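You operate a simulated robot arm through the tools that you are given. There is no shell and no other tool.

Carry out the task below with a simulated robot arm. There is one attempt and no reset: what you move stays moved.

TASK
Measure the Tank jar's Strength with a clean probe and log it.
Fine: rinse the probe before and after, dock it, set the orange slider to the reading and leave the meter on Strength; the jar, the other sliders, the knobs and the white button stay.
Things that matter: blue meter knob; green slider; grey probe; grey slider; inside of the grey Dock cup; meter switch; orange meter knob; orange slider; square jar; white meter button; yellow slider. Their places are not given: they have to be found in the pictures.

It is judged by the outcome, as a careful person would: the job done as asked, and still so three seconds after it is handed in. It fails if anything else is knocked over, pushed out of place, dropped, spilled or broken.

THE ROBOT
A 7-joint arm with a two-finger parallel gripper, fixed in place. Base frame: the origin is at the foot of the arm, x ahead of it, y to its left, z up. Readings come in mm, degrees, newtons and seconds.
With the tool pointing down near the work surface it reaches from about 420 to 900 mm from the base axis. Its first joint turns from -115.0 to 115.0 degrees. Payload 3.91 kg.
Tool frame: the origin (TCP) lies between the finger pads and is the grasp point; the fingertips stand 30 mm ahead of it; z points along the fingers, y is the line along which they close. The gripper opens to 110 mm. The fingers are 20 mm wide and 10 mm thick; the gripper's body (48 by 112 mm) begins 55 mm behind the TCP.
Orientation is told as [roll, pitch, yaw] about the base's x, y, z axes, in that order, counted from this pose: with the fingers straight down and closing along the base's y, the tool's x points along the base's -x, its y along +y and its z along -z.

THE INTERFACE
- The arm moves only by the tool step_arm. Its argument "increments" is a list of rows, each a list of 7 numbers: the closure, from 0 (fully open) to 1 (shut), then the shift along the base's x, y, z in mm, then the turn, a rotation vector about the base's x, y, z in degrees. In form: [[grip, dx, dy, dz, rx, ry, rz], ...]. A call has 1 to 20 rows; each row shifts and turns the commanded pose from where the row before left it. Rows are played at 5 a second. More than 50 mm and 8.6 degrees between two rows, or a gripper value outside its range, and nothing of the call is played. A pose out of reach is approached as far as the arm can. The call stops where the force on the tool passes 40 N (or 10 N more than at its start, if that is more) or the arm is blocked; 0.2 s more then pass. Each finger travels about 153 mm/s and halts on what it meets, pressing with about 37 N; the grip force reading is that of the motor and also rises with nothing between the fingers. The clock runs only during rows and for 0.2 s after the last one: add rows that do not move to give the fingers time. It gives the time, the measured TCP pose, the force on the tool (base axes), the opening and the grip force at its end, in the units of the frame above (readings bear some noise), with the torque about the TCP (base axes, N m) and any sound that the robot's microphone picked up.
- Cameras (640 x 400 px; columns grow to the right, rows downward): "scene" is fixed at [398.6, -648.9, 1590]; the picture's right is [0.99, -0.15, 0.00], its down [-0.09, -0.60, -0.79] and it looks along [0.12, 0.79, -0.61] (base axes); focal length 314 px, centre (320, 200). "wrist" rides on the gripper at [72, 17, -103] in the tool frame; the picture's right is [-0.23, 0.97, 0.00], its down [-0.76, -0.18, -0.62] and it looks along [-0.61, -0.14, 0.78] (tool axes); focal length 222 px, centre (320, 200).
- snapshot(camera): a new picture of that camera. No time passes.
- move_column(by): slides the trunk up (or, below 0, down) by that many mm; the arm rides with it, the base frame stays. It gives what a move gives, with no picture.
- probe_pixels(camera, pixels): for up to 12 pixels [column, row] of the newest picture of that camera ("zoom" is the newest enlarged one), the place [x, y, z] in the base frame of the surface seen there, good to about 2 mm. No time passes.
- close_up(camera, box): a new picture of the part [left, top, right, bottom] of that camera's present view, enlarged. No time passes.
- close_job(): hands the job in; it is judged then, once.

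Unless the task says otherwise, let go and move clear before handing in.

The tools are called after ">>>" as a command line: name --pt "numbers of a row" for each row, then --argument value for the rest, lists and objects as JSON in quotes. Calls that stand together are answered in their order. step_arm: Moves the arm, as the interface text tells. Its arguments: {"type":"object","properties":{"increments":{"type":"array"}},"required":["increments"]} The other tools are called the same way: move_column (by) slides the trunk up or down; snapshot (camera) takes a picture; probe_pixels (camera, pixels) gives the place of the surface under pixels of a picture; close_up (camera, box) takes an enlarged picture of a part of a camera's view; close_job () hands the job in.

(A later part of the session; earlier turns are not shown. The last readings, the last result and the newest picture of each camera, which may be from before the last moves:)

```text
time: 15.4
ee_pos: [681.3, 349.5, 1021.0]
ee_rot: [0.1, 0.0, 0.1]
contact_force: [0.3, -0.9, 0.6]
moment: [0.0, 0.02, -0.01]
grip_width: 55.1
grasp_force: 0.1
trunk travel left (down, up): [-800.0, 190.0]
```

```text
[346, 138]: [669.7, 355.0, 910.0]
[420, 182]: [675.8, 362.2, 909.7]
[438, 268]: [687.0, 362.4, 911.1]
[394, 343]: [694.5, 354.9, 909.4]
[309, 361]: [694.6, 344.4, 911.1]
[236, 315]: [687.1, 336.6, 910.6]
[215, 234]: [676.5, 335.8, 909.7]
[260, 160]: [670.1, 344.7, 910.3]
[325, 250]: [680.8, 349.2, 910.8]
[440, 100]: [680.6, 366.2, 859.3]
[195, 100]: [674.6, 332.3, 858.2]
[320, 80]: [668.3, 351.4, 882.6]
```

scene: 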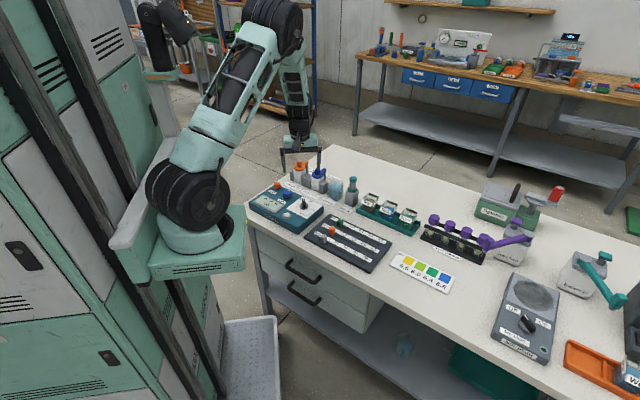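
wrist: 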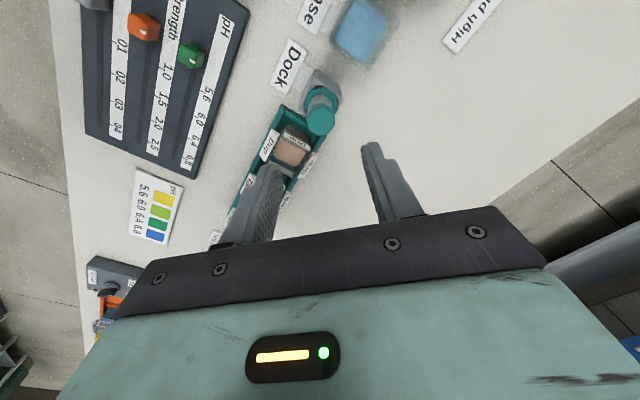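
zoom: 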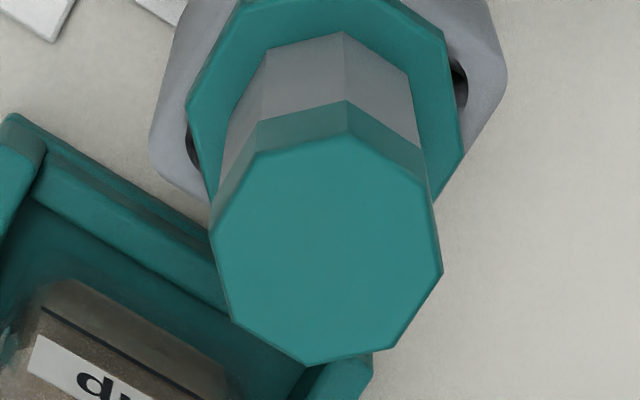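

The cap is centred at (682,349.5), 27 mm across, with flats facing ±y, so yaw 0 suits. I'll descend to z≈899 and close.

>>> step_arm --pt "0.5 0.6 -0.2 -40 0 0 0" --pt "0.5 0 0 -40 0 0 0" --pt "0.5 0 0 -30 0 0 0" --pt "0.5 0 0 -12 0 0 0" --pt "0.5 0 0 0 0 0 0"

>>> close_up --camera "scene" --box '[304, 125, 424, 215]'

>>> snapshot --camera "wrist"

```text
time: 16.6
ee_pos: [681.0, 349.6, 899.8]
ee_rot: [0.0, 0.1, 0.1]
contact_force: [-0.1, 1.0, 0.0]
moment: [-0.01, 0.03, 0.03]
grip_width: 55.2
grasp_force: 0.1
trunk travel left (down, up): [-800.0, 190.0]
```

```text
4.44 times, centred on (364, 170) of scene
```

zoom: 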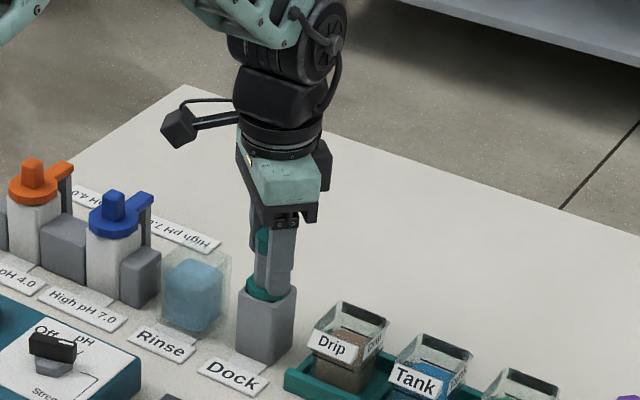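

```text
taken
```

wrist: 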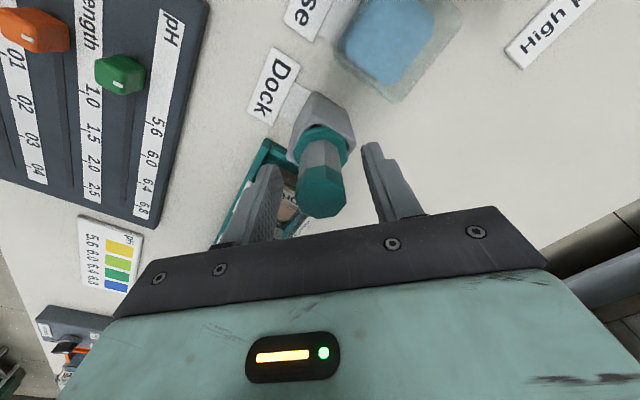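

The cap is between the fingers with no contact. I'll close gently, then hold.

>>> step_arm --pt "0.65 0.5 0 0 0 0 0" --pt "0.75 0 0 0 0 0 0" --pt "0.9 0 0 0 0 0 0" --pt "1 0 0 0 0 0 0" --pt "1 0 0 0 0 0 0"

>>> close_up --camera "scene" --box '[304, 125, 424, 215]'

```text
time: 17.8
ee_pos: [682.2, 350.7, 900.3]
ee_rot: [0.1, 0.1, 0.1]
contact_force: [0.4, 0.5, -0.6]
moment: [-0.01, -0.02, 0.01]
grip_width: 25.4
grasp_force: 36.9
trunk travel left (down, up): [-800.0, 190.0]
```

```text
4.44 times, centred on (364, 170) of scene
```

zoom: 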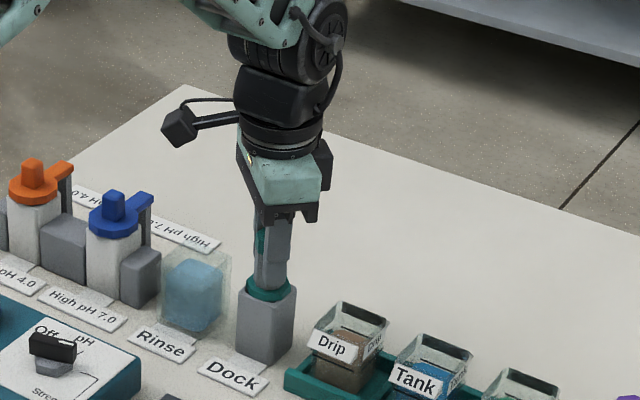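

The cap is gripped at 25.4 mm, with the dock grasp pose at (682,350,900). I'll lift straight up and see the probe's length.

>>> step_arm --pt "1 0 0 15 0 0 0" --pt "1 0 0 25 0 0 0" --pt "1 0 0 35 0 0 0" --pt "1 0 0 35 0 0 0" --pt "1 0 0 20 0 0 0" --pt "1 0 0 0 0 0 0"

>>> close_up --camera "scene" --box '[304, 125, 424, 215]'

>>> snapshot --camera "wrist"

```text
time: 19.2
ee_pos: [681.7, 349.7, 1030.6]
ee_rot: [0.0, 0.0, 0.1]
contact_force: [-0.2, 0.4, -0.3]
moment: [-0.02, -0.01, -0.02]
grip_width: 25.3
grasp_force: 36.6
trunk travel left (down, up): [-800.0, 190.0]
```

```text
4.44 times, centred on (364, 170) of scene
```

zoom: 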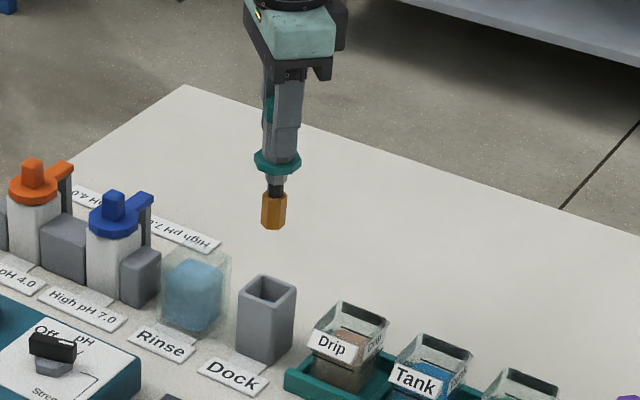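

```text
taken
```

wrist: 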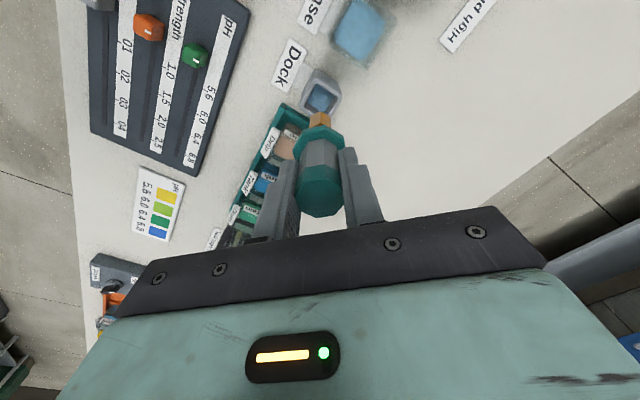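

The probe hangs straight with an orange bulb at (273,212) of the enlargement. I'll measure the tip height and the empty dock cup.

>>> close_up --camera "scene" --box '[340, 145, 385, 210]'

>>> close_up --camera "scene" --box '[340, 145, 390, 185]'

>>> probe_pixels --camera "zoom" --pixels '[[320, 200], [280, 250], [320, 100], [320, 270], [300, 180]]'

>>> probe_pixels --camera "scene" --pixels '[[364, 193], [357, 190], [370, 190], [365, 187], [364, 200]]'

```text
6.15 times, centred on (362, 178) of scene
```

zoom: 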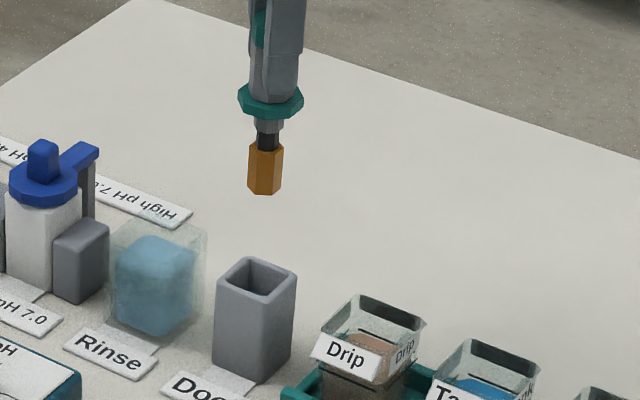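

```text
10.00 times, centred on (365, 165) of scene
```

zoom: 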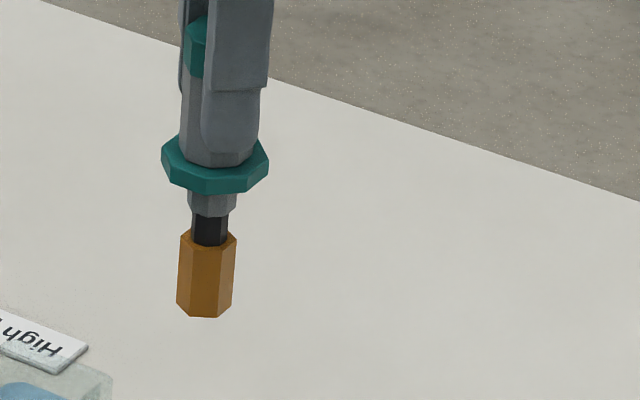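

```text
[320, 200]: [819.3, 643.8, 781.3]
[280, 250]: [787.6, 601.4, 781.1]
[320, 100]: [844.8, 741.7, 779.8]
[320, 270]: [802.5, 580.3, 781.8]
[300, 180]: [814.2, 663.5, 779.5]
```

```text
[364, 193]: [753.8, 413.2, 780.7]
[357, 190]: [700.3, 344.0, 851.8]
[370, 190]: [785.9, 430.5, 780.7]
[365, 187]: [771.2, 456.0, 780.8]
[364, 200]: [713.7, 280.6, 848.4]
```

>>> probe_pixels --camera "zoom" --pixels '[[205, 250], [205, 300], [205, 313], [185, 280], [228, 280], [213, 175], [210, 222], [210, 205], [165, 170], [265, 165]]'

>>> close_up --camera "wrist" --box '[285, 60, 355, 150]'

>>> probe_pixels --camera "zoom" --pixels '[[320, 200], [300, 150], [270, 100]]'

```text
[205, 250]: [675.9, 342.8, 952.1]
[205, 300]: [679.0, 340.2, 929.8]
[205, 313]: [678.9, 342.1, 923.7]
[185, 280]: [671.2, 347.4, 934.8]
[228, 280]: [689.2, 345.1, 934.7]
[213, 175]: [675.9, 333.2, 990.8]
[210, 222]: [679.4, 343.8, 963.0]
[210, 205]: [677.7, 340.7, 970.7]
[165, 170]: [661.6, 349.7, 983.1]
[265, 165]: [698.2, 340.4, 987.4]
```

```text
4.44 times, centred on (320, 105) of wrist
```

zoom: 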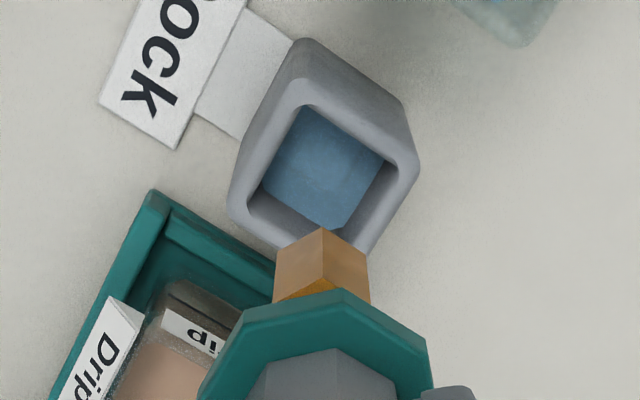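

```text
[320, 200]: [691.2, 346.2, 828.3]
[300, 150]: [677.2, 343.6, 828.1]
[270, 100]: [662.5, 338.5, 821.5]
```

The tip is about 108 mm below the TCP; the collar's underside is about 46 mm below. I'll move over the Rinse jar (624,406) and check clearances to the pump bottles.

>>> step_arm --pt "1 -20 20 0 0 0 0" --pt "1 -20 20 0 0 0 0" --pt "1 -17.8 16.2 0 0 0 0" --pt "1 0 0 0 0 0 0"

>>> snapshot --camera "scene"

>>> probe_pixels --camera "scene" --pixels '[[317, 169], [318, 173], [326, 168], [299, 163], [304, 164], [331, 187]]'

>>> close_up --camera "scene" --box '[280, 125, 400, 215]'

>>> snapshot --camera "wrist"

```text
time: 20.2
ee_pos: [623.8, 405.9, 1029.2]
ee_rot: [0.0, 0.1, 0.0]
contact_force: [-0.2, 0.7, -1.1]
moment: [-0.02, 0.01, -0.02]
grip_width: 25.5
grasp_force: 37.3
trunk travel left (down, up): [-800.0, 190.0]
```

```text
taken
```

scene: 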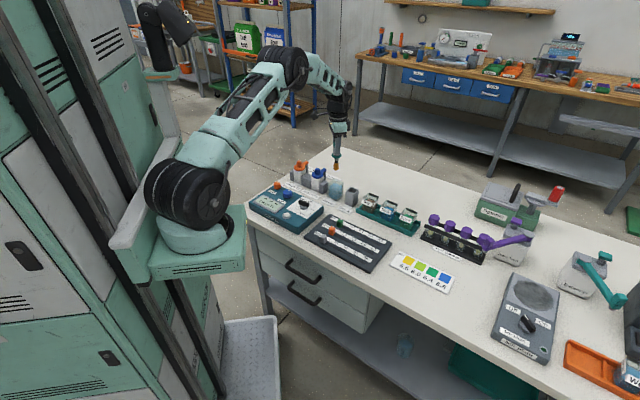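

```text
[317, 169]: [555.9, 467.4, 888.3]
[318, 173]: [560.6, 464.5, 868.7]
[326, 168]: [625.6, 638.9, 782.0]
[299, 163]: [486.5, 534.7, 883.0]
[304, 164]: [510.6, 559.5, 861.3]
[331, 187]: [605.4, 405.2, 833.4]
```

```text
4.44 times, centred on (340, 170) of scene
```

zoom: 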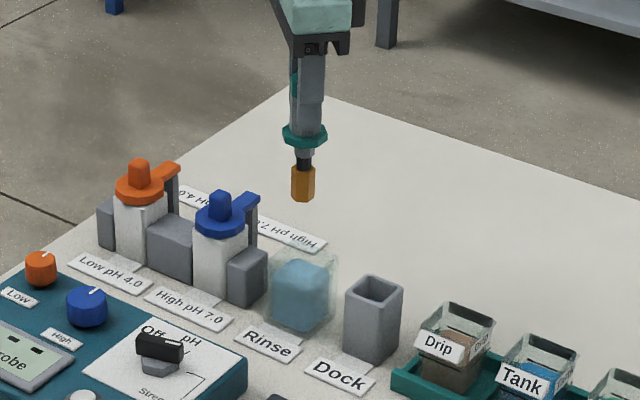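

```text
taken
```

wrist: 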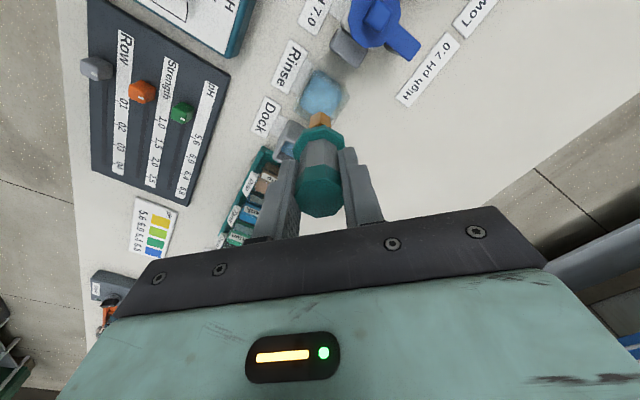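

The pump top is at z≈890, well below the gripper body. I'll lower into the Rinse jar slowly and check.

>>> step_arm --pt "1 0.3 0 -40 0 0 0" --pt "1 0 0 -30 0 0 0" --pt "1 0 0 -15 0 0 0" --pt "1 0 0 -15 0 0 0" --pt "1 0 0 0 0 0 0"

>>> close_up --camera "scene" --box '[300, 145, 380, 215]'

>>> close_up --camera "wrist" --box '[260, 60, 380, 220]'

```text
time: 21.4
ee_pos: [623.9, 406.9, 930.2]
ee_rot: [0.0, 0.0, 0.1]
contact_force: [0.7, -0.1, -1.8]
moment: [-0.02, 0.01, 0.03]
grip_width: 25.5
grasp_force: 37.0
trunk travel left (down, up): [-800.0, 190.0]
```

```text
5.71 times, centred on (340, 180) of scene
```

zoom: 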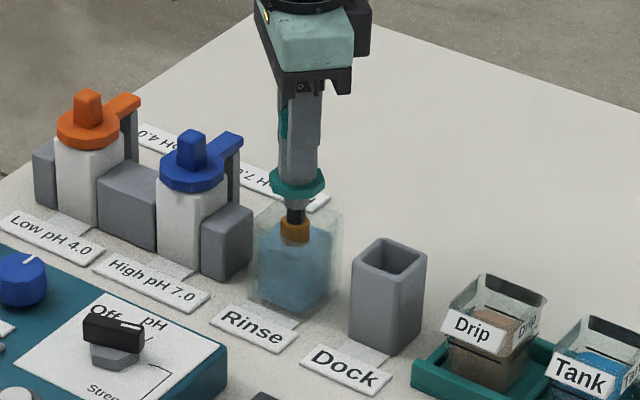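

```text
2.50 times, centred on (320, 140) of wrist
```

zoom: 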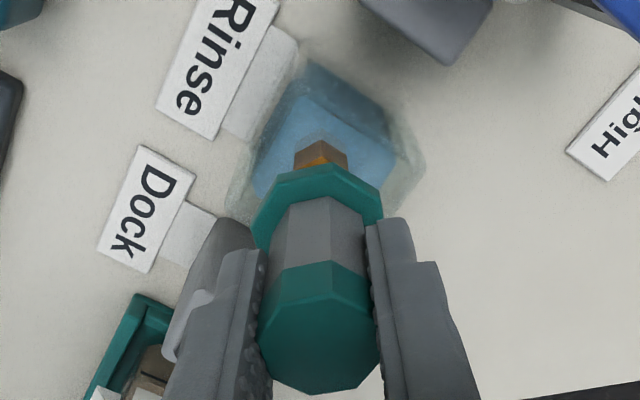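

The bulb is entering the water without contact. I'll lower it fully, hold about two seconds with a small dip motion, then look.

>>> step_arm --pt "1 0 0 -12 0 0 0" --pt "1 0 0 -11 0 0 0" --pt "1 0 0 0 0 0 0" --pt "1 0 0 0 0 0 0" --pt "1 0 0 0 0 0 0" --pt "1 0 0 5 0 0 0" --pt "1 0 0 -5 0 0 0" --pt "1 0 0 5 0 0 0" --pt "1 0 0 -5 0 0 0" --pt "1 0 0 0 0 0 0" --pt "1 0 0 0 0 0 0" --pt "1 0 0 0 0 0 0" --pt "1 0 0 0 0 0 0" --pt "1 0 0 0 0 0 0"

>>> close_up --camera "scene" --box '[260, 145, 380, 235]'

```text
time: 24.4
ee_pos: [624.3, 405.6, 906.2]
ee_rot: [0.0, 0.0, 0.0]
contact_force: [0.3, -0.6, -1.6]
moment: [0.01, -0.01, -0.03]
grip_width: 25.4
grasp_force: 37.2
trunk travel left (down, up): [-800.0, 190.0]
```

```text
4.44 times, centred on (320, 190) of scene
```

zoom: 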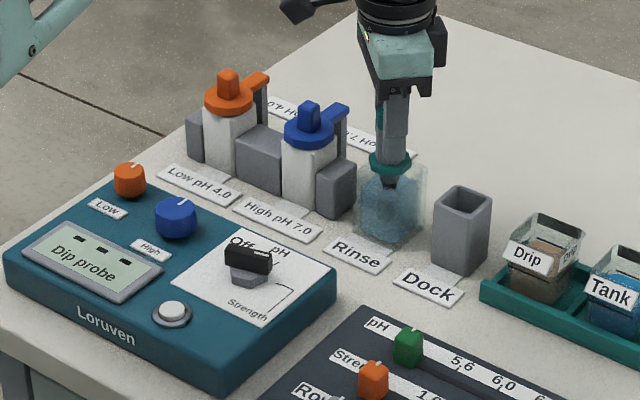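

The bulb is fully immersed and rinsed. I'll raise it slowly, let it drain just above the surface, then lift clear.

>>> step_arm --pt "1 0 0 15 0 0 0" --pt "1 0 0 15 0 0 0" --pt "1 0 0 10 0 0 0" --pt "1 0 0 0 0 0 0" --pt "1 0 0 0 0 0 0" --pt "1 0 0 0 0 0 0" --pt "1 0 0 0 0 0 0" --pt "1 0 0 0 0 0 0" --pt "1 0 0 25 0 0 0" --pt "1 0 0 35 0 0 0" --pt "1 0 0 25 0 0 0" --pt "1 0 0 0 0 0 0"

>>> close_up --camera "scene" --box '[300, 125, 400, 205]'

```text
time: 27.0
ee_pos: [625.5, 404.7, 1032.4]
ee_rot: [0.0, 0.1, -0.1]
contact_force: [0.1, 0.0, -1.5]
moment: [0.02, 0.0, 0.01]
grip_width: 25.3
grasp_force: 37.2
trunk travel left (down, up): [-800.0, 190.0]
```

```text
5.00 times, centred on (350, 165) of scene
```

zoom: 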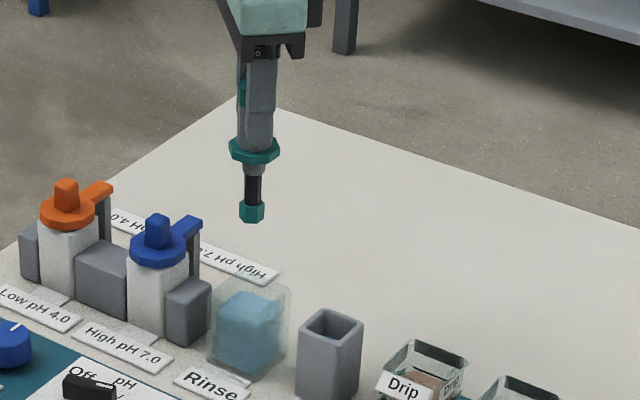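

The orange residue has washed off and the tip is now clean teal. I'll move over the Tank jar at (799,232.5), staying high.

>>> step_arm --pt "1 29 -28.8 0 0 0 0" --pt "1 29 -28.8 0 0 0 0" --pt "1 29 -28.8 0 0 0 0" --pt "1 29 -28.8 0 0 0 0" --pt "1 29 -28.8 0 0 0 0" --pt "1 29.2 -28.8 0 0 0 0" --pt "1 0 0 0 0 0 0" --pt "1 0 0 0 0 0 0"

>>> snapshot --camera "wrist"

>>> close_up --camera "scene" --box '[340, 145, 440, 225]'

>>> probe_pixels --camera "zoom" --pixels '[[320, 200], [320, 160], [300, 280], [260, 260]]'

```text
time: 28.8
ee_pos: [797.6, 234.1, 1030.8]
ee_rot: [0.1, 0.0, 0.0]
contact_force: [0.4, 0.3, -0.5]
moment: [0.02, 0.01, 0.0]
grip_width: 25.5
grasp_force: 36.9
trunk travel left (down, up): [-800.0, 190.0]
```

```text
taken
```

wrist: 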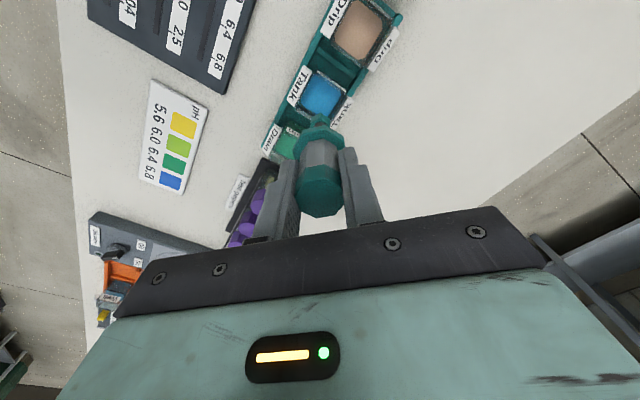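

```text
5.00 times, centred on (390, 185) of scene
```

zoom: 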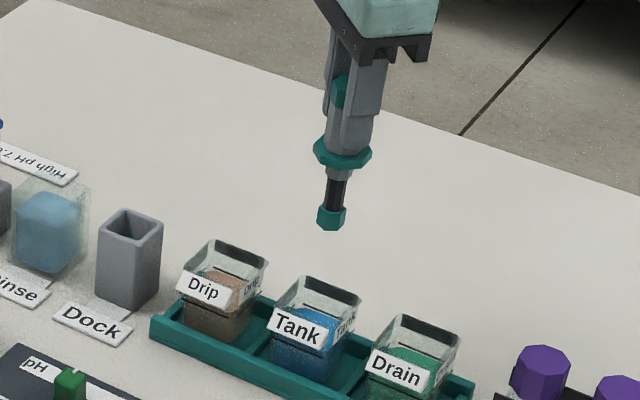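

```text
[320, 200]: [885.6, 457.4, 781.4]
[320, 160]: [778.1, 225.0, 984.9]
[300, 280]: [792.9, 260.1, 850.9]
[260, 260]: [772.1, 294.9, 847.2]
```

The rim is at z≈851, and the clean tip hangs above the Tank opening. I'll lower in stages and check alignment before entering.

>>> step_arm --pt "1 0.7 -0.7 -30 0 0 0" --pt "1 0 0 -25 0 0 0" --pt "1 0 0 0 0 0 0" --pt "1 0 0 0 0 0 0"

>>> close_up --camera "wrist" --box '[280, 60, 370, 180]'

>>> close_up --camera "scene" --box '[370, 165, 420, 215]'

>>> probe_pixels --camera "zoom" --pixels '[[320, 140], [320, 160], [310, 200], [320, 120], [300, 150]]'

```text
time: 29.8
ee_pos: [798.4, 232.8, 975.5]
ee_rot: [0.0, 0.0, 0.1]
contact_force: [0.5, -0.1, -1.6]
moment: [-0.01, 0.03, 0.0]
grip_width: 25.8
grasp_force: 37.3
trunk travel left (down, up): [-800.0, 190.0]
```

```text
3.33 times, centred on (325, 120) of wrist
```

zoom: 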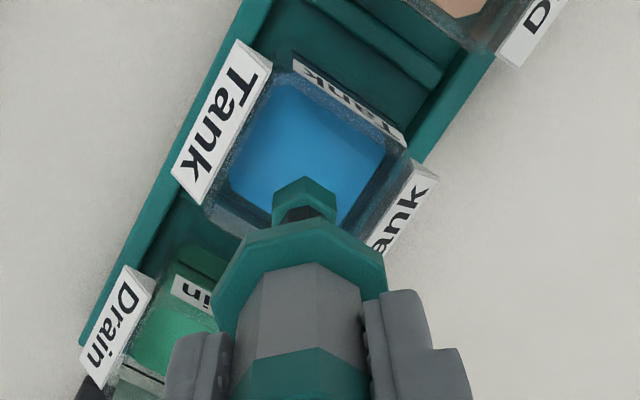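

```text
8.00 times, centred on (395, 190) of scene
```

zoom: 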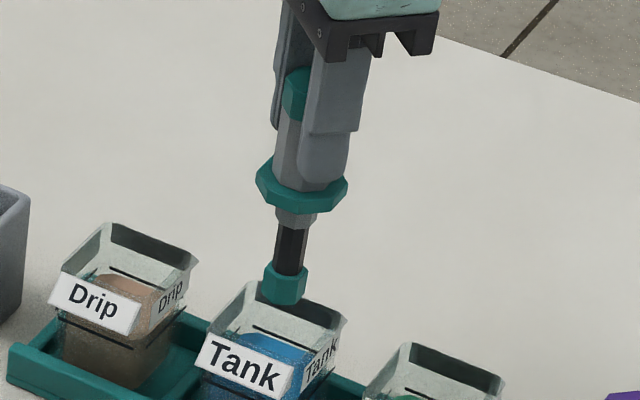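

```text
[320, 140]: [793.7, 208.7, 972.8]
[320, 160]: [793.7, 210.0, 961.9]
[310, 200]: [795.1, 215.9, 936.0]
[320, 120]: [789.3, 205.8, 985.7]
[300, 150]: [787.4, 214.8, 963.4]
```

>>> probe_pixels --camera "zoom" --pixels '[[284, 275], [284, 290], [284, 300], [270, 280], [300, 280], [290, 245]]'

>>> step_arm --pt "1 0 0 -20 0 0 0" --pt "1 0 0 -15 0 0 0" --pt "1 0 0 0 0 0 0"

>>> close_up --camera "scene" --box '[370, 165, 420, 215]'

>>> close_up --camera "wrist" --box '[280, 60, 370, 180]'

```text
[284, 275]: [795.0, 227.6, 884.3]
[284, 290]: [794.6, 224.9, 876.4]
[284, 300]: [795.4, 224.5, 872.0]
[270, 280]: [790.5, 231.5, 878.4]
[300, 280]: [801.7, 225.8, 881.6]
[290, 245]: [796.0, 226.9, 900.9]
```

```text
time: 30.6
ee_pos: [798.9, 231.0, 940.6]
ee_rot: [0.0, 0.0, 0.1]
contact_force: [-0.2, 0.0, -1.1]
moment: [-0.02, 0.0, 0.02]
grip_width: 25.3
grasp_force: 37.5
trunk travel left (down, up): [-800.0, 190.0]
```

```text
8.00 times, centred on (395, 190) of scene
```

zoom: 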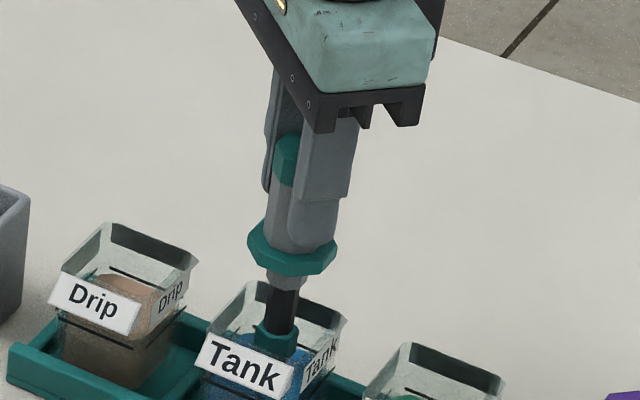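

```text
3.33 times, centred on (325, 120) of wrist
```

zoom: 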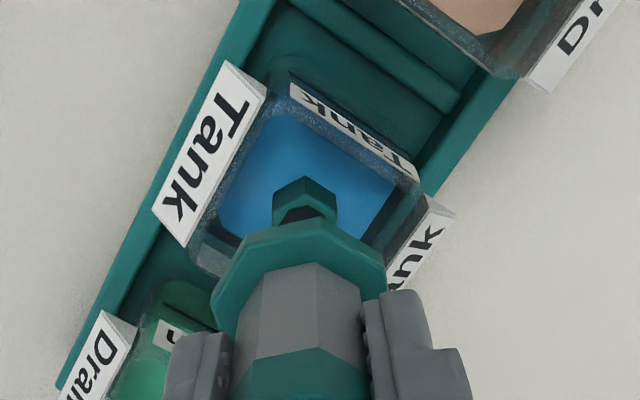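

The tip is inside the rim and centred with no contact. I'll lower it about 32 mm into the liquid and read the display.

>>> step_arm --pt "1 0 0.8 -12 0 0 0" --pt "1 0 0 -10 0 0 0" --pt "1 0 0 -10 0 0 0" --pt "1 0 0 0 0 0 0" --pt "1 0 0 0 0 0 0" --pt "1 0 0 0 0 0 0" --pt "1 0 0 0 0 0 0" --pt "1 0 0 0 0 0 0" --pt "1 0 0 0 0 0 0" --pt "1 0 0 0 0 0 0"

>>> close_up --camera "scene" --box '[250, 175, 330, 235]'

>>> close_up --camera "scene" --box '[370, 165, 420, 225]'

```text
time: 32.8
ee_pos: [799.7, 233.8, 908.7]
ee_rot: [0.0, 0.0, 0.0]
contact_force: [-0.1, -0.2, -1.1]
moment: [0.01, 0.02, -0.04]
grip_width: 25.6
grasp_force: 37.7
trunk travel left (down, up): [-800.0, 190.0]
```

```text
6.67 times, centred on (290, 205) of scene
```

zoom: 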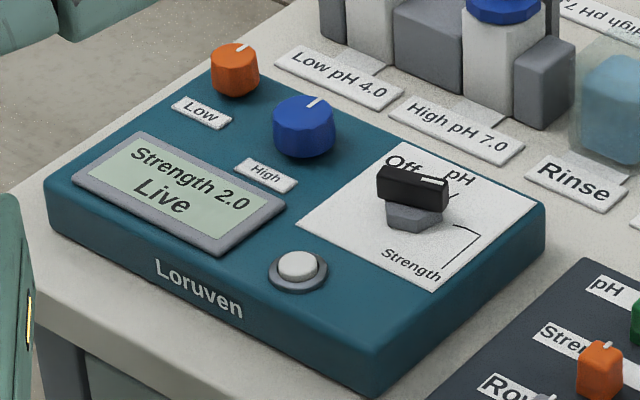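

```text
6.67 times, centred on (395, 195) of scene
```

zoom: 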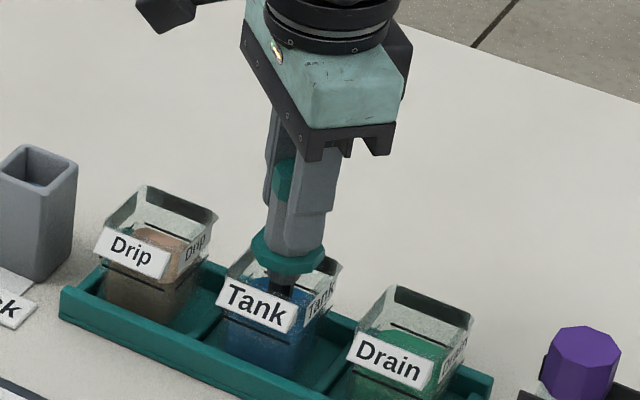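

The display reads "Strength 2.0 Live". I'll hold a few more seconds to confirm it is settled.

>>> step_arm --pt "1 0 0 0 0 0 0" --pt "1 0 0 0 0 0 0" --pt "1 0 0 0 0 0 0" --pt "1 0 0 0 0 0 0" --pt "1 0 0 0 0 0 0" --pt "1 0 0 0 0 0 0" --pt "1 0 0 0 0 0 0" --pt "1 0 0 0 0 0 0" --pt "1 0 0 0 0 0 0" --pt "1 0 0 0 0 0 0" --pt "1 0 0 0 0 0 0" --pt "1 0 0 0 0 0 0" --pt "1 0 0 0 0 0 0" --pt "1 0 0 0 0 0 0" --pt "1 0 0 0 0 0 0" --pt "1 0 0 0 0 0 0" --pt "1 0 0 0 0 0 0" --pt "1 0 0 0 0 0 0" --pt "1 0 0 0 0 0 0" --pt "1 0 0 0 0 0 0"

>>> close_up --camera "scene" --box '[254, 185, 304, 220]'

```text
time: 37.0
ee_pos: [798.8, 233.2, 908.7]
ee_rot: [0.0, 0.0, 0.1]
contact_force: [0.5, 0.2, -0.8]
moment: [0.03, -0.01, 0.0]
grip_width: 25.5
grasp_force: 36.8
trunk travel left (down, up): [-800.0, 190.0]
```

```text
11.43 times, centred on (279, 202) of scene
```

zoom: 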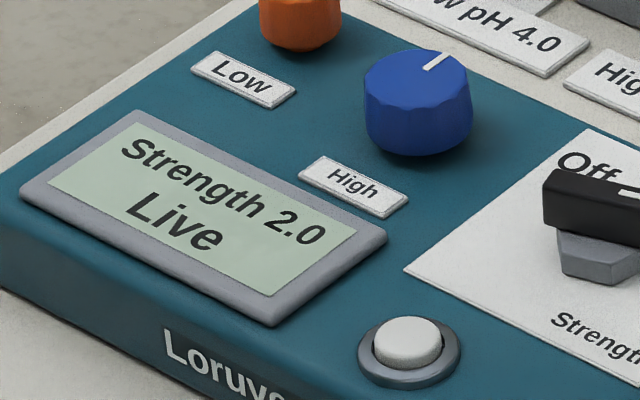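

The reading holds at 2.0. I'll raise the probe slowly, drain it inside the jar mouth, then travel around the back to the Rinse jar.

>>> step_arm --pt "1 0 0 12 0 0 0" --pt "1 0 0 12 0 0 0" --pt "1 0 0 5 0 0 0" --pt "1 0 0 0 0 0 0" --pt "1 0 0 0 0 0 0" --pt "1 0 0 0 0 0 0" --pt "1 0 0 0 0 0 0" --pt "1 0 0 0 0 0 0" --pt "1 0 0 15 0 0 0" --pt "1 0 0 25 0 0 0" --pt "1 0 0 30 0 0 0" --pt "1 0 0 23 0 0 0" --pt "1 0 0 0 0 0 0"

>>> close_up --camera "scene" --box '[350, 145, 430, 225]'

```text
time: 39.8
ee_pos: [800.0, 233.3, 1033.2]
ee_rot: [0.1, 0.0, -0.1]
contact_force: [-0.6, 1.0, -1.3]
moment: [0.0, -0.01, -0.03]
grip_width: 25.4
grasp_force: 36.6
trunk travel left (down, up): [-800.0, 190.0]
```

```text
5.00 times, centred on (390, 185) of scene
```

zoom: 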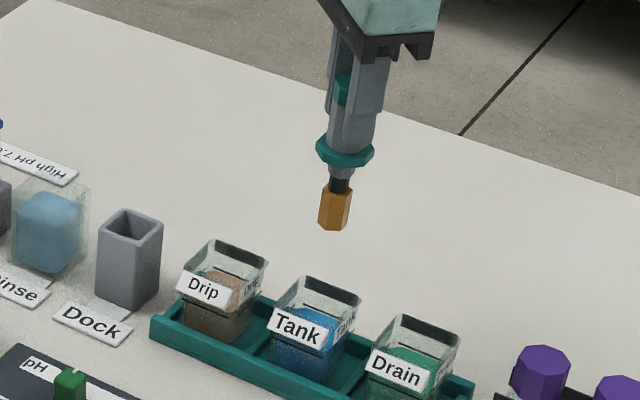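

The orange film shows the tip is contaminated again and the jar hasn't moved. Now to the Rinse jar via the back of the bench.

>>> step_arm --pt "1 -8 36 0 0 0 0" --pt "1 -8 36 0 0 0 0" --pt "1 -12 36 0 0 0 0" --pt "1 -12 36 0 0 0 0" --pt "1 -34 8 0 0 0 0" --pt "1 -34 8 0 0 0 0" --pt "1 -34 7 0 0 0 0" --pt "1 -33 5 0 0 0 0" --pt "1 0 0 0 0 0 0" --pt "1 0 0 0 0 0 0"

>>> snapshot --camera "wrist"

```text
time: 42.0
ee_pos: [614.9, 399.7, 1030.6]
ee_rot: [-0.1, 0.0, 0.0]
contact_force: [-0.2, -1.6, -1.8]
moment: [0.0, 0.0, 0.0]
grip_width: 25.6
grasp_force: 37.0
out of reach, approached as far as the arm can: row 4
trunk travel left (down, up): [-800.0, 190.0]
```

```text
taken
```

wrist: 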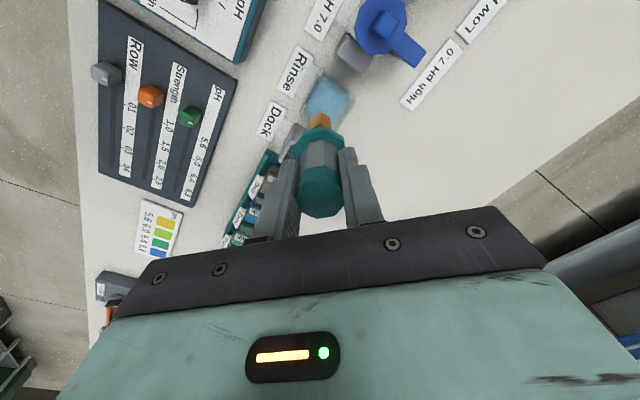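

One waypoint was out of reach, leaving the TCP at (615,400); I'll correct by (+9.4,+6.3) and re-measure before descending.

>>> step_arm --pt "1 9.2 6.3 0 0 0 0" --pt "1 0 0 0 0 0 0" --pt "1 0 0 0 0 0 0"

>>> close_up --camera "scene" --box '[300, 145, 380, 215]'

```text
time: 42.8
ee_pos: [625.6, 405.0, 1031.7]
ee_rot: [0.1, 0.0, 0.0]
contact_force: [0.0, -0.8, -1.7]
moment: [-0.01, 0.02, 0.0]
grip_width: 25.3
grasp_force: 37.0
trunk travel left (down, up): [-800.0, 190.0]
```

```text
5.71 times, centred on (340, 180) of scene
```

zoom: 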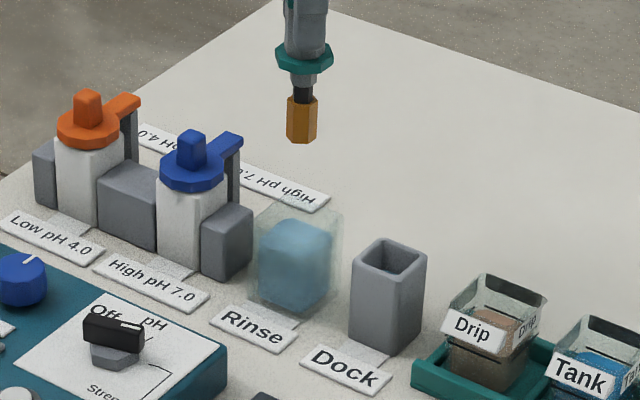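

The probe is back over the Rinse jar at (625.6,405). I'll lower it in with the same depth as before, hold and dip.

>>> step_arm --pt "1 -1 0.6 -40 0 0 0" --pt "1 0 0 -30 0 0 0" --pt "1 0 0 -15 0 0 0" --pt "1 0 0 -15 0 0 0" --pt "1 0 0 -13 0 0 0" --pt "1 0 0 -12 0 0 0" --pt "1 0 0 0 0 0 0" --pt "1 0 0 0 0 0 0" --pt "1 0 0 0 0 0 0" --pt "1 0 0 5 0 0 0" --pt "1 0 0 -5 0 0 0" --pt "1 0 0 5 0 0 0" --pt "1 0 0 -5 0 0 0" --pt "1 0 0 0 0 0 0" --pt "1 0 0 0 0 0 0" --pt "1 0 0 0 0 0 0" --pt "1 0 0 0 0 0 0" --pt "1 0 0 0 0 0 0" --pt "1 0 0 0 0 0 0" --pt "1 0 0 0 0 0 0"

>>> step_arm --pt "1 0 0 15 0 0 0" --pt "1 0 0 15 0 0 0" --pt "1 0 0 10 0 0 0" --pt "1 0 0 0 0 0 0" --pt "1 0 0 0 0 0 0" --pt "1 0 0 0 0 0 0" --pt "1 0 0 0 0 0 0" --pt "1 0 0 0 0 0 0" --pt "1 0 0 25 0 0 0" --pt "1 0 0 35 0 0 0" --pt "1 0 0 25 0 0 0" --pt "1 0 0 0 0 0 0"

>>> close_up --camera "scene" --box '[300, 145, 380, 215]'

```text
time: 47.0
ee_pos: [625.5, 405.9, 907.1]
ee_rot: [0.1, 0.1, 0.0]
contact_force: [0.3, -0.2, -0.4]
moment: [0.01, 0.0, -0.03]
grip_width: 25.4
grasp_force: 36.7
trunk travel left (down, up): [-800.0, 190.0]
```

```text
time: 49.6
ee_pos: [625.4, 404.8, 1031.3]
ee_rot: [0.0, -0.1, 0.0]
contact_force: [0.4, -0.9, -0.8]
moment: [0.02, 0.0, -0.01]
grip_width: 25.7
grasp_force: 36.7
trunk travel left (down, up): [-800.0, 190.0]
```

```text
5.71 times, centred on (340, 180) of scene
```

zoom: 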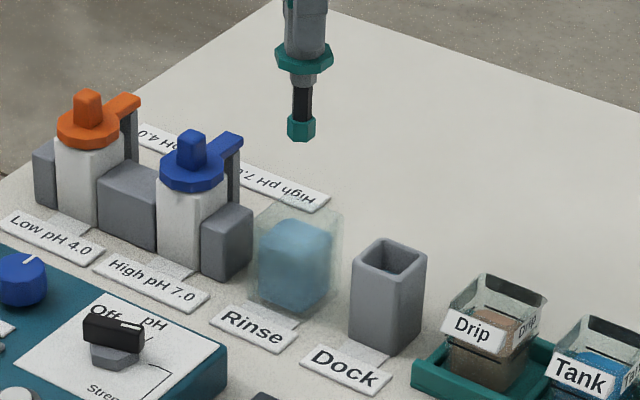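

The tip is clean again. I'll move back over the Dock cup at (682,350) and check alignment.

>>> step_arm --pt "1 20 -19 0 0 0 0" --pt "1 20 -19 0 0 0 0" --pt "1 16.8 -17.2 0 0 0 0" --pt "1 0 0 0 0 0 0" --pt "1 0 0 0 0 0 0"

>>> snapshot --camera "wrist"

>>> close_up --camera "wrist" --box '[285, 50, 355, 150]'

>>> probe_pixels --camera "zoom" --pixels '[[320, 100], [290, 110], [350, 110], [320, 140]]'

```text
time: 50.8
ee_pos: [682.0, 349.6, 1031.1]
ee_rot: [0.0, -0.1, 0.0]
contact_force: [-0.2, 0.3, -1.5]
moment: [-0.01, 0.01, 0.02]
grip_width: 25.4
grasp_force: 37.1
trunk travel left (down, up): [-800.0, 190.0]
```

```text
taken
```

wrist: 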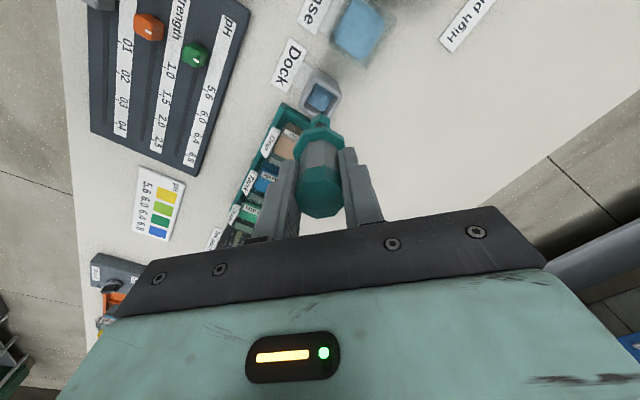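

```text
4.00 times, centred on (320, 100) of wrist
```

zoom: 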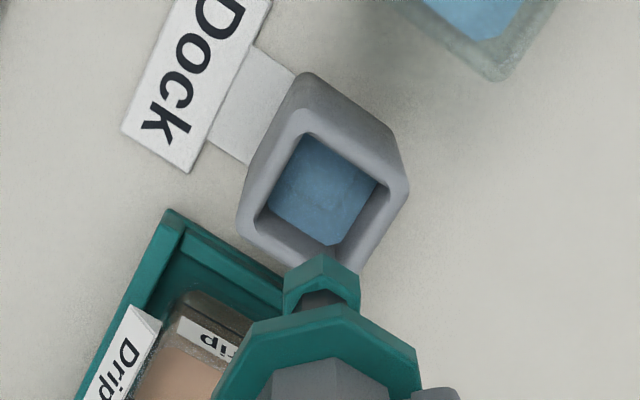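

```text
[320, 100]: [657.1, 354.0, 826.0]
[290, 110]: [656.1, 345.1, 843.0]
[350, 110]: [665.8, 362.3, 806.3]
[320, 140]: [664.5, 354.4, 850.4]
```

>>> probe_pixels --camera "zoom" --pixels '[[303, 118], [400, 188], [247, 228], [308, 132], [383, 186], [257, 222], [320, 190], [265, 165], [350, 150], [385, 225], [275, 245]]'

```text
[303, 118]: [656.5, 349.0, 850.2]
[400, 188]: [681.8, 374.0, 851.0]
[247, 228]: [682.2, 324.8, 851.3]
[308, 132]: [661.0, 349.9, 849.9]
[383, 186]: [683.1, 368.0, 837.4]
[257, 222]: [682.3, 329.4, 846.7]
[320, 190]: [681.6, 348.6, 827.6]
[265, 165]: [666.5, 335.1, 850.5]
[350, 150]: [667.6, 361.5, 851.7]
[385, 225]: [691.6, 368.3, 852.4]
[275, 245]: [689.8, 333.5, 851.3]
```

The cup centre measures (682,349.4), matching the TCP. I'll lower the probe into the cup, slowing near the end.

>>> step_arm --pt "1 0 -0.2 -40 0 0 0" --pt "1 0 0 -30 0 0 0" --pt "1 0 0 -20 0 0 0" --pt "1 0 0 -15 0 0 0" --pt "1 0 0 -12 0 0 0" --pt "1 0 0 0 0 0 0"

>>> close_up --camera "scene" --box '[320, 145, 400, 215]'

```text
time: 52.2
ee_pos: [682.9, 349.5, 913.6]
ee_rot: [0.0, 0.0, 0.1]
contact_force: [-0.4, 0.2, -1.6]
moment: [0.02, 0.0, 0.02]
grip_width: 25.5
grasp_force: 37.1
trunk travel left (down, up): [-800.0, 190.0]
```

```text
5.71 times, centred on (360, 180) of scene
```

zoom: 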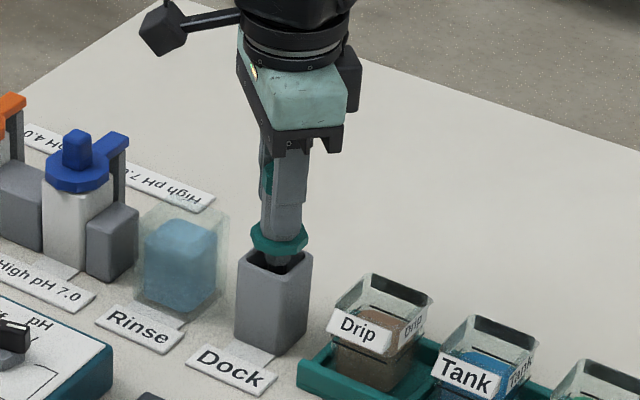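

The tip is in the cup with the collar about 13 mm above the rim. I'll lower the last bit in small steps.

>>> step_arm --pt "1 -0.4 0 -5 0 0 0" --pt "1 0 0 -4 0 0 0" --pt "1 0 0 -2 0 0 0" --pt "1 0 0 -1 0 0 0" --pt "1 0 0 -1 0 0 0" --pt "1 0 0 0 0 0 0"

>>> close_up --camera "scene" --box '[335, 165, 375, 210]'

```text
time: 53.6
ee_pos: [680.8, 350.0, 901.1]
ee_rot: [0.0, 0.0, 0.0]
contact_force: [-0.2, -0.3, -1.1]
moment: [0.01, -0.02, 0.03]
grip_width: 25.5
grasp_force: 37.5
trunk travel left (down, up): [-800.0, 190.0]
```

```text
8.89 times, centred on (355, 188) of scene
```

zoom: 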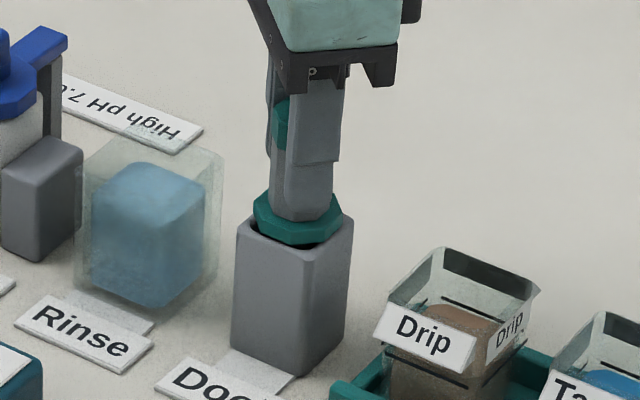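

A small gap remains under the collar, with no contact force yet. I'll lower 0.7 mm at a time to seat it.

>>> step_arm --pt "1 0.5 -0.3 -0.7 0 0 0" --pt "1 0 0 -0.7 0 0 0" --pt "1 0 0 0 0 0 0"

>>> close_up --camera "scene" --box '[335, 165, 375, 210]'

```text
time: 54.4
ee_pos: [682.5, 349.5, 899.5]
ee_rot: [0.0, 0.0, 0.0]
contact_force: [0.2, -0.4, -0.8]
moment: [0.01, 0.01, 0.0]
grip_width: 25.7
grasp_force: 36.9
trunk travel left (down, up): [-800.0, 190.0]
```

```text
8.89 times, centred on (355, 188) of scene
```

zoom: 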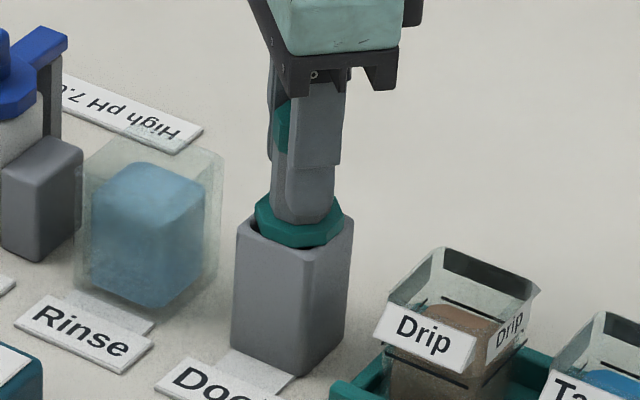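

>>> step_arm --pt "1 0 0 -0.7 0 0 0" --pt "1 0 0 -0.5 0 0 0" --pt "1 0 0 0 0 0 0"

```text
time: 55.2
ee_pos: [682.1, 349.1, 899.9]
ee_rot: [0.0, 0.0, 0.1]
contact_force: [-1.5, -3.0, 9.1]
moment: [-0.17, 0.08, -0.04]
grip_width: 25.6
grasp_force: 37.3
trunk travel left (down, up): [-800.0, 190.0]
```

The 9 N upward force shows the collar is seated on the rim. I'll open the fingers slowly, then lift away.

>>> step_arm --pt "1 0 0 0.6 0 0 0" --pt "0.72 0 0 0 0 0 0" --pt "0.6 0 0 0 0 0 0" --pt "0.5 0 0 0 0 0 0" --pt "0.5 0 0 0 0 0 0"

>>> close_up --camera "scene" --box '[335, 165, 375, 210]'

```text
time: 56.4
ee_pos: [682.5, 348.7, 899.7]
ee_rot: [0.0, 0.1, 0.0]
contact_force: [-0.1, -0.2, -0.5]
moment: [-0.02, 0.01, -0.01]
grip_width: 55.0
grasp_force: 0.0
trunk travel left (down, up): [-800.0, 190.0]
```

```text
8.89 times, centred on (355, 188) of scene
```

zoom: 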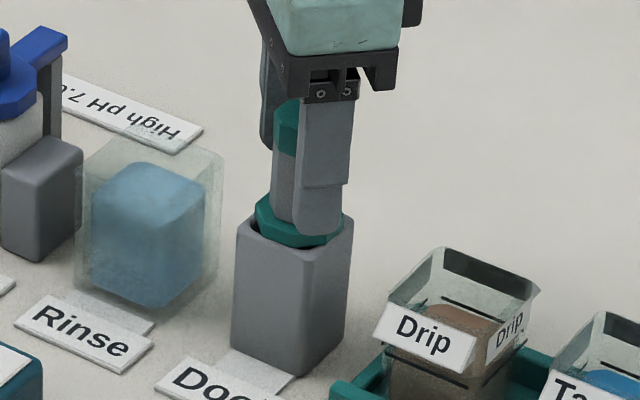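

The probe stands in the cup and the fingers are clear. I'll lift straight up and verify.

>>> step_arm --pt "0.5 0 0 30 0 0 0" --pt "0.5 0 0 45 0 0 0" --pt "0.5 0 0 45 0 0 0" --pt "0.5 0 0 0 0 0 0"

>>> close_up --camera "scene" --box '[310, 145, 410, 225]'

>>> snapshot --camera "wrist"

>>> close_up --camera "wrist" --box '[80, 0, 260, 180]'

```text
time: 57.4
ee_pos: [681.0, 350.2, 1018.7]
ee_rot: [0.0, 0.0, 0.0]
contact_force: [-1.1, 0.4, -0.4]
moment: [-0.01, 0.02, -0.02]
grip_width: 54.9
grasp_force: 0.0
trunk travel left (down, up): [-800.0, 190.0]
```

```text
5.00 times, centred on (360, 185) of scene
```

zoom: 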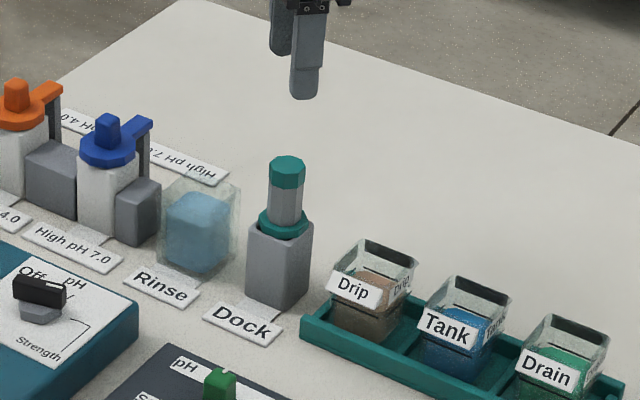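

```text
taken
```

wrist: 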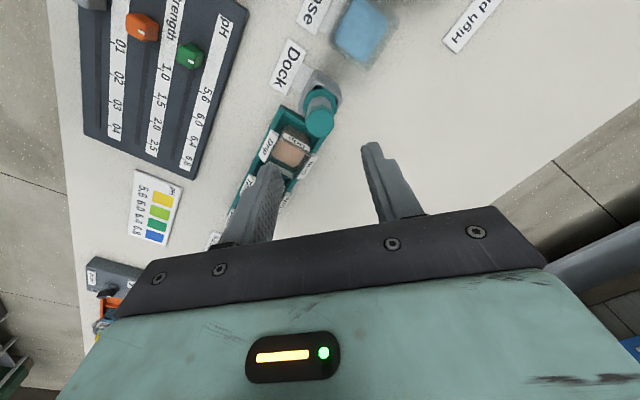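

```text
2.22 times, centred on (170, 90) of wrist
```

zoom: 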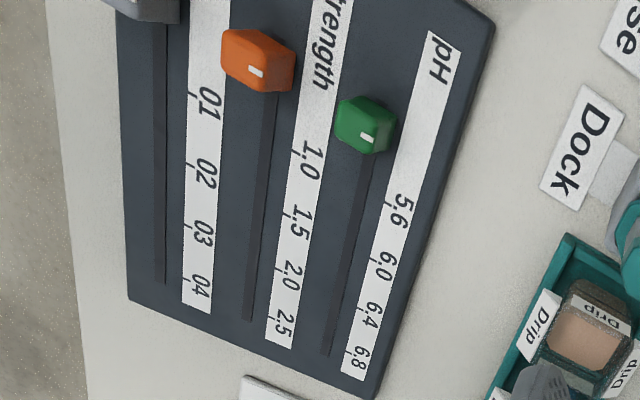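

The probe is docked upright. Now for the orange slider: I'll move above the slider panel with yaw 44° so the fingers would close along the track, and re-measure the ticks.

>>> step_arm --pt "0.5 -13.5 -35 0 0 0 7.33" --pt "0.5 -13.5 -35 0 0 0 7.33" --pt "0.5 -13.5 -35 0 0 0 7.33" --pt "0.5 -13.5 -35 0 0 0 7.33" --pt "0.5 -13.5 -35 0 0 0 7.33" --pt "0.5 -13.5 -35 0 0 0 7.33" --pt "0.5 0 0 0 0 0 0"

>>> snapshot --camera "wrist"

>>> close_up --camera "wrist" --box '[180, 20, 460, 200]'

```text
time: 59.0
ee_pos: [600.1, 139.6, 1020.1]
ee_rot: [0.0, 0.0, 44.1]
contact_force: [-0.4, -0.4, -0.1]
moment: [-0.02, 0.0, -0.01]
grip_width: 55.1
grasp_force: 0.0
trunk travel left (down, up): [-800.0, 190.0]
```

```text
taken
```

wrist: 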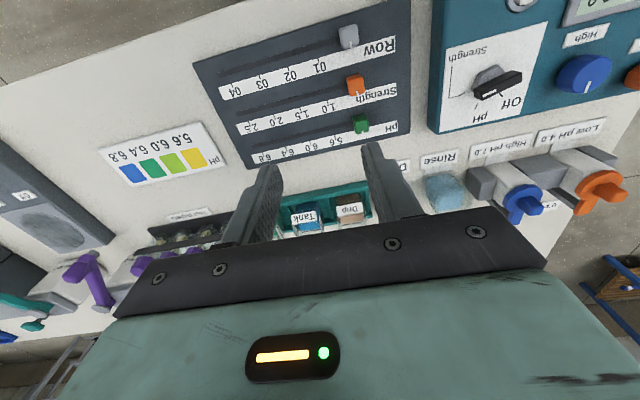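

```text
2.22 times, centred on (320, 110) of wrist
```

zoom: 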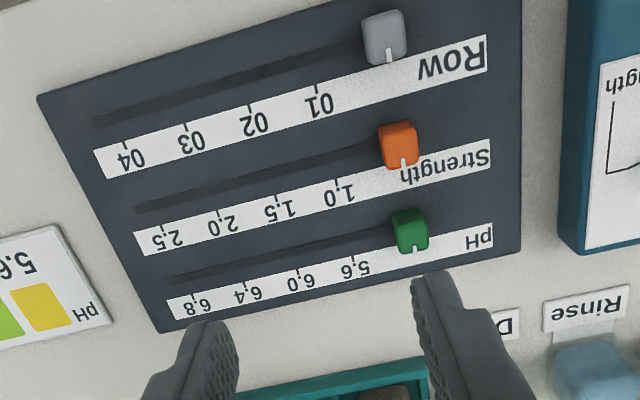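

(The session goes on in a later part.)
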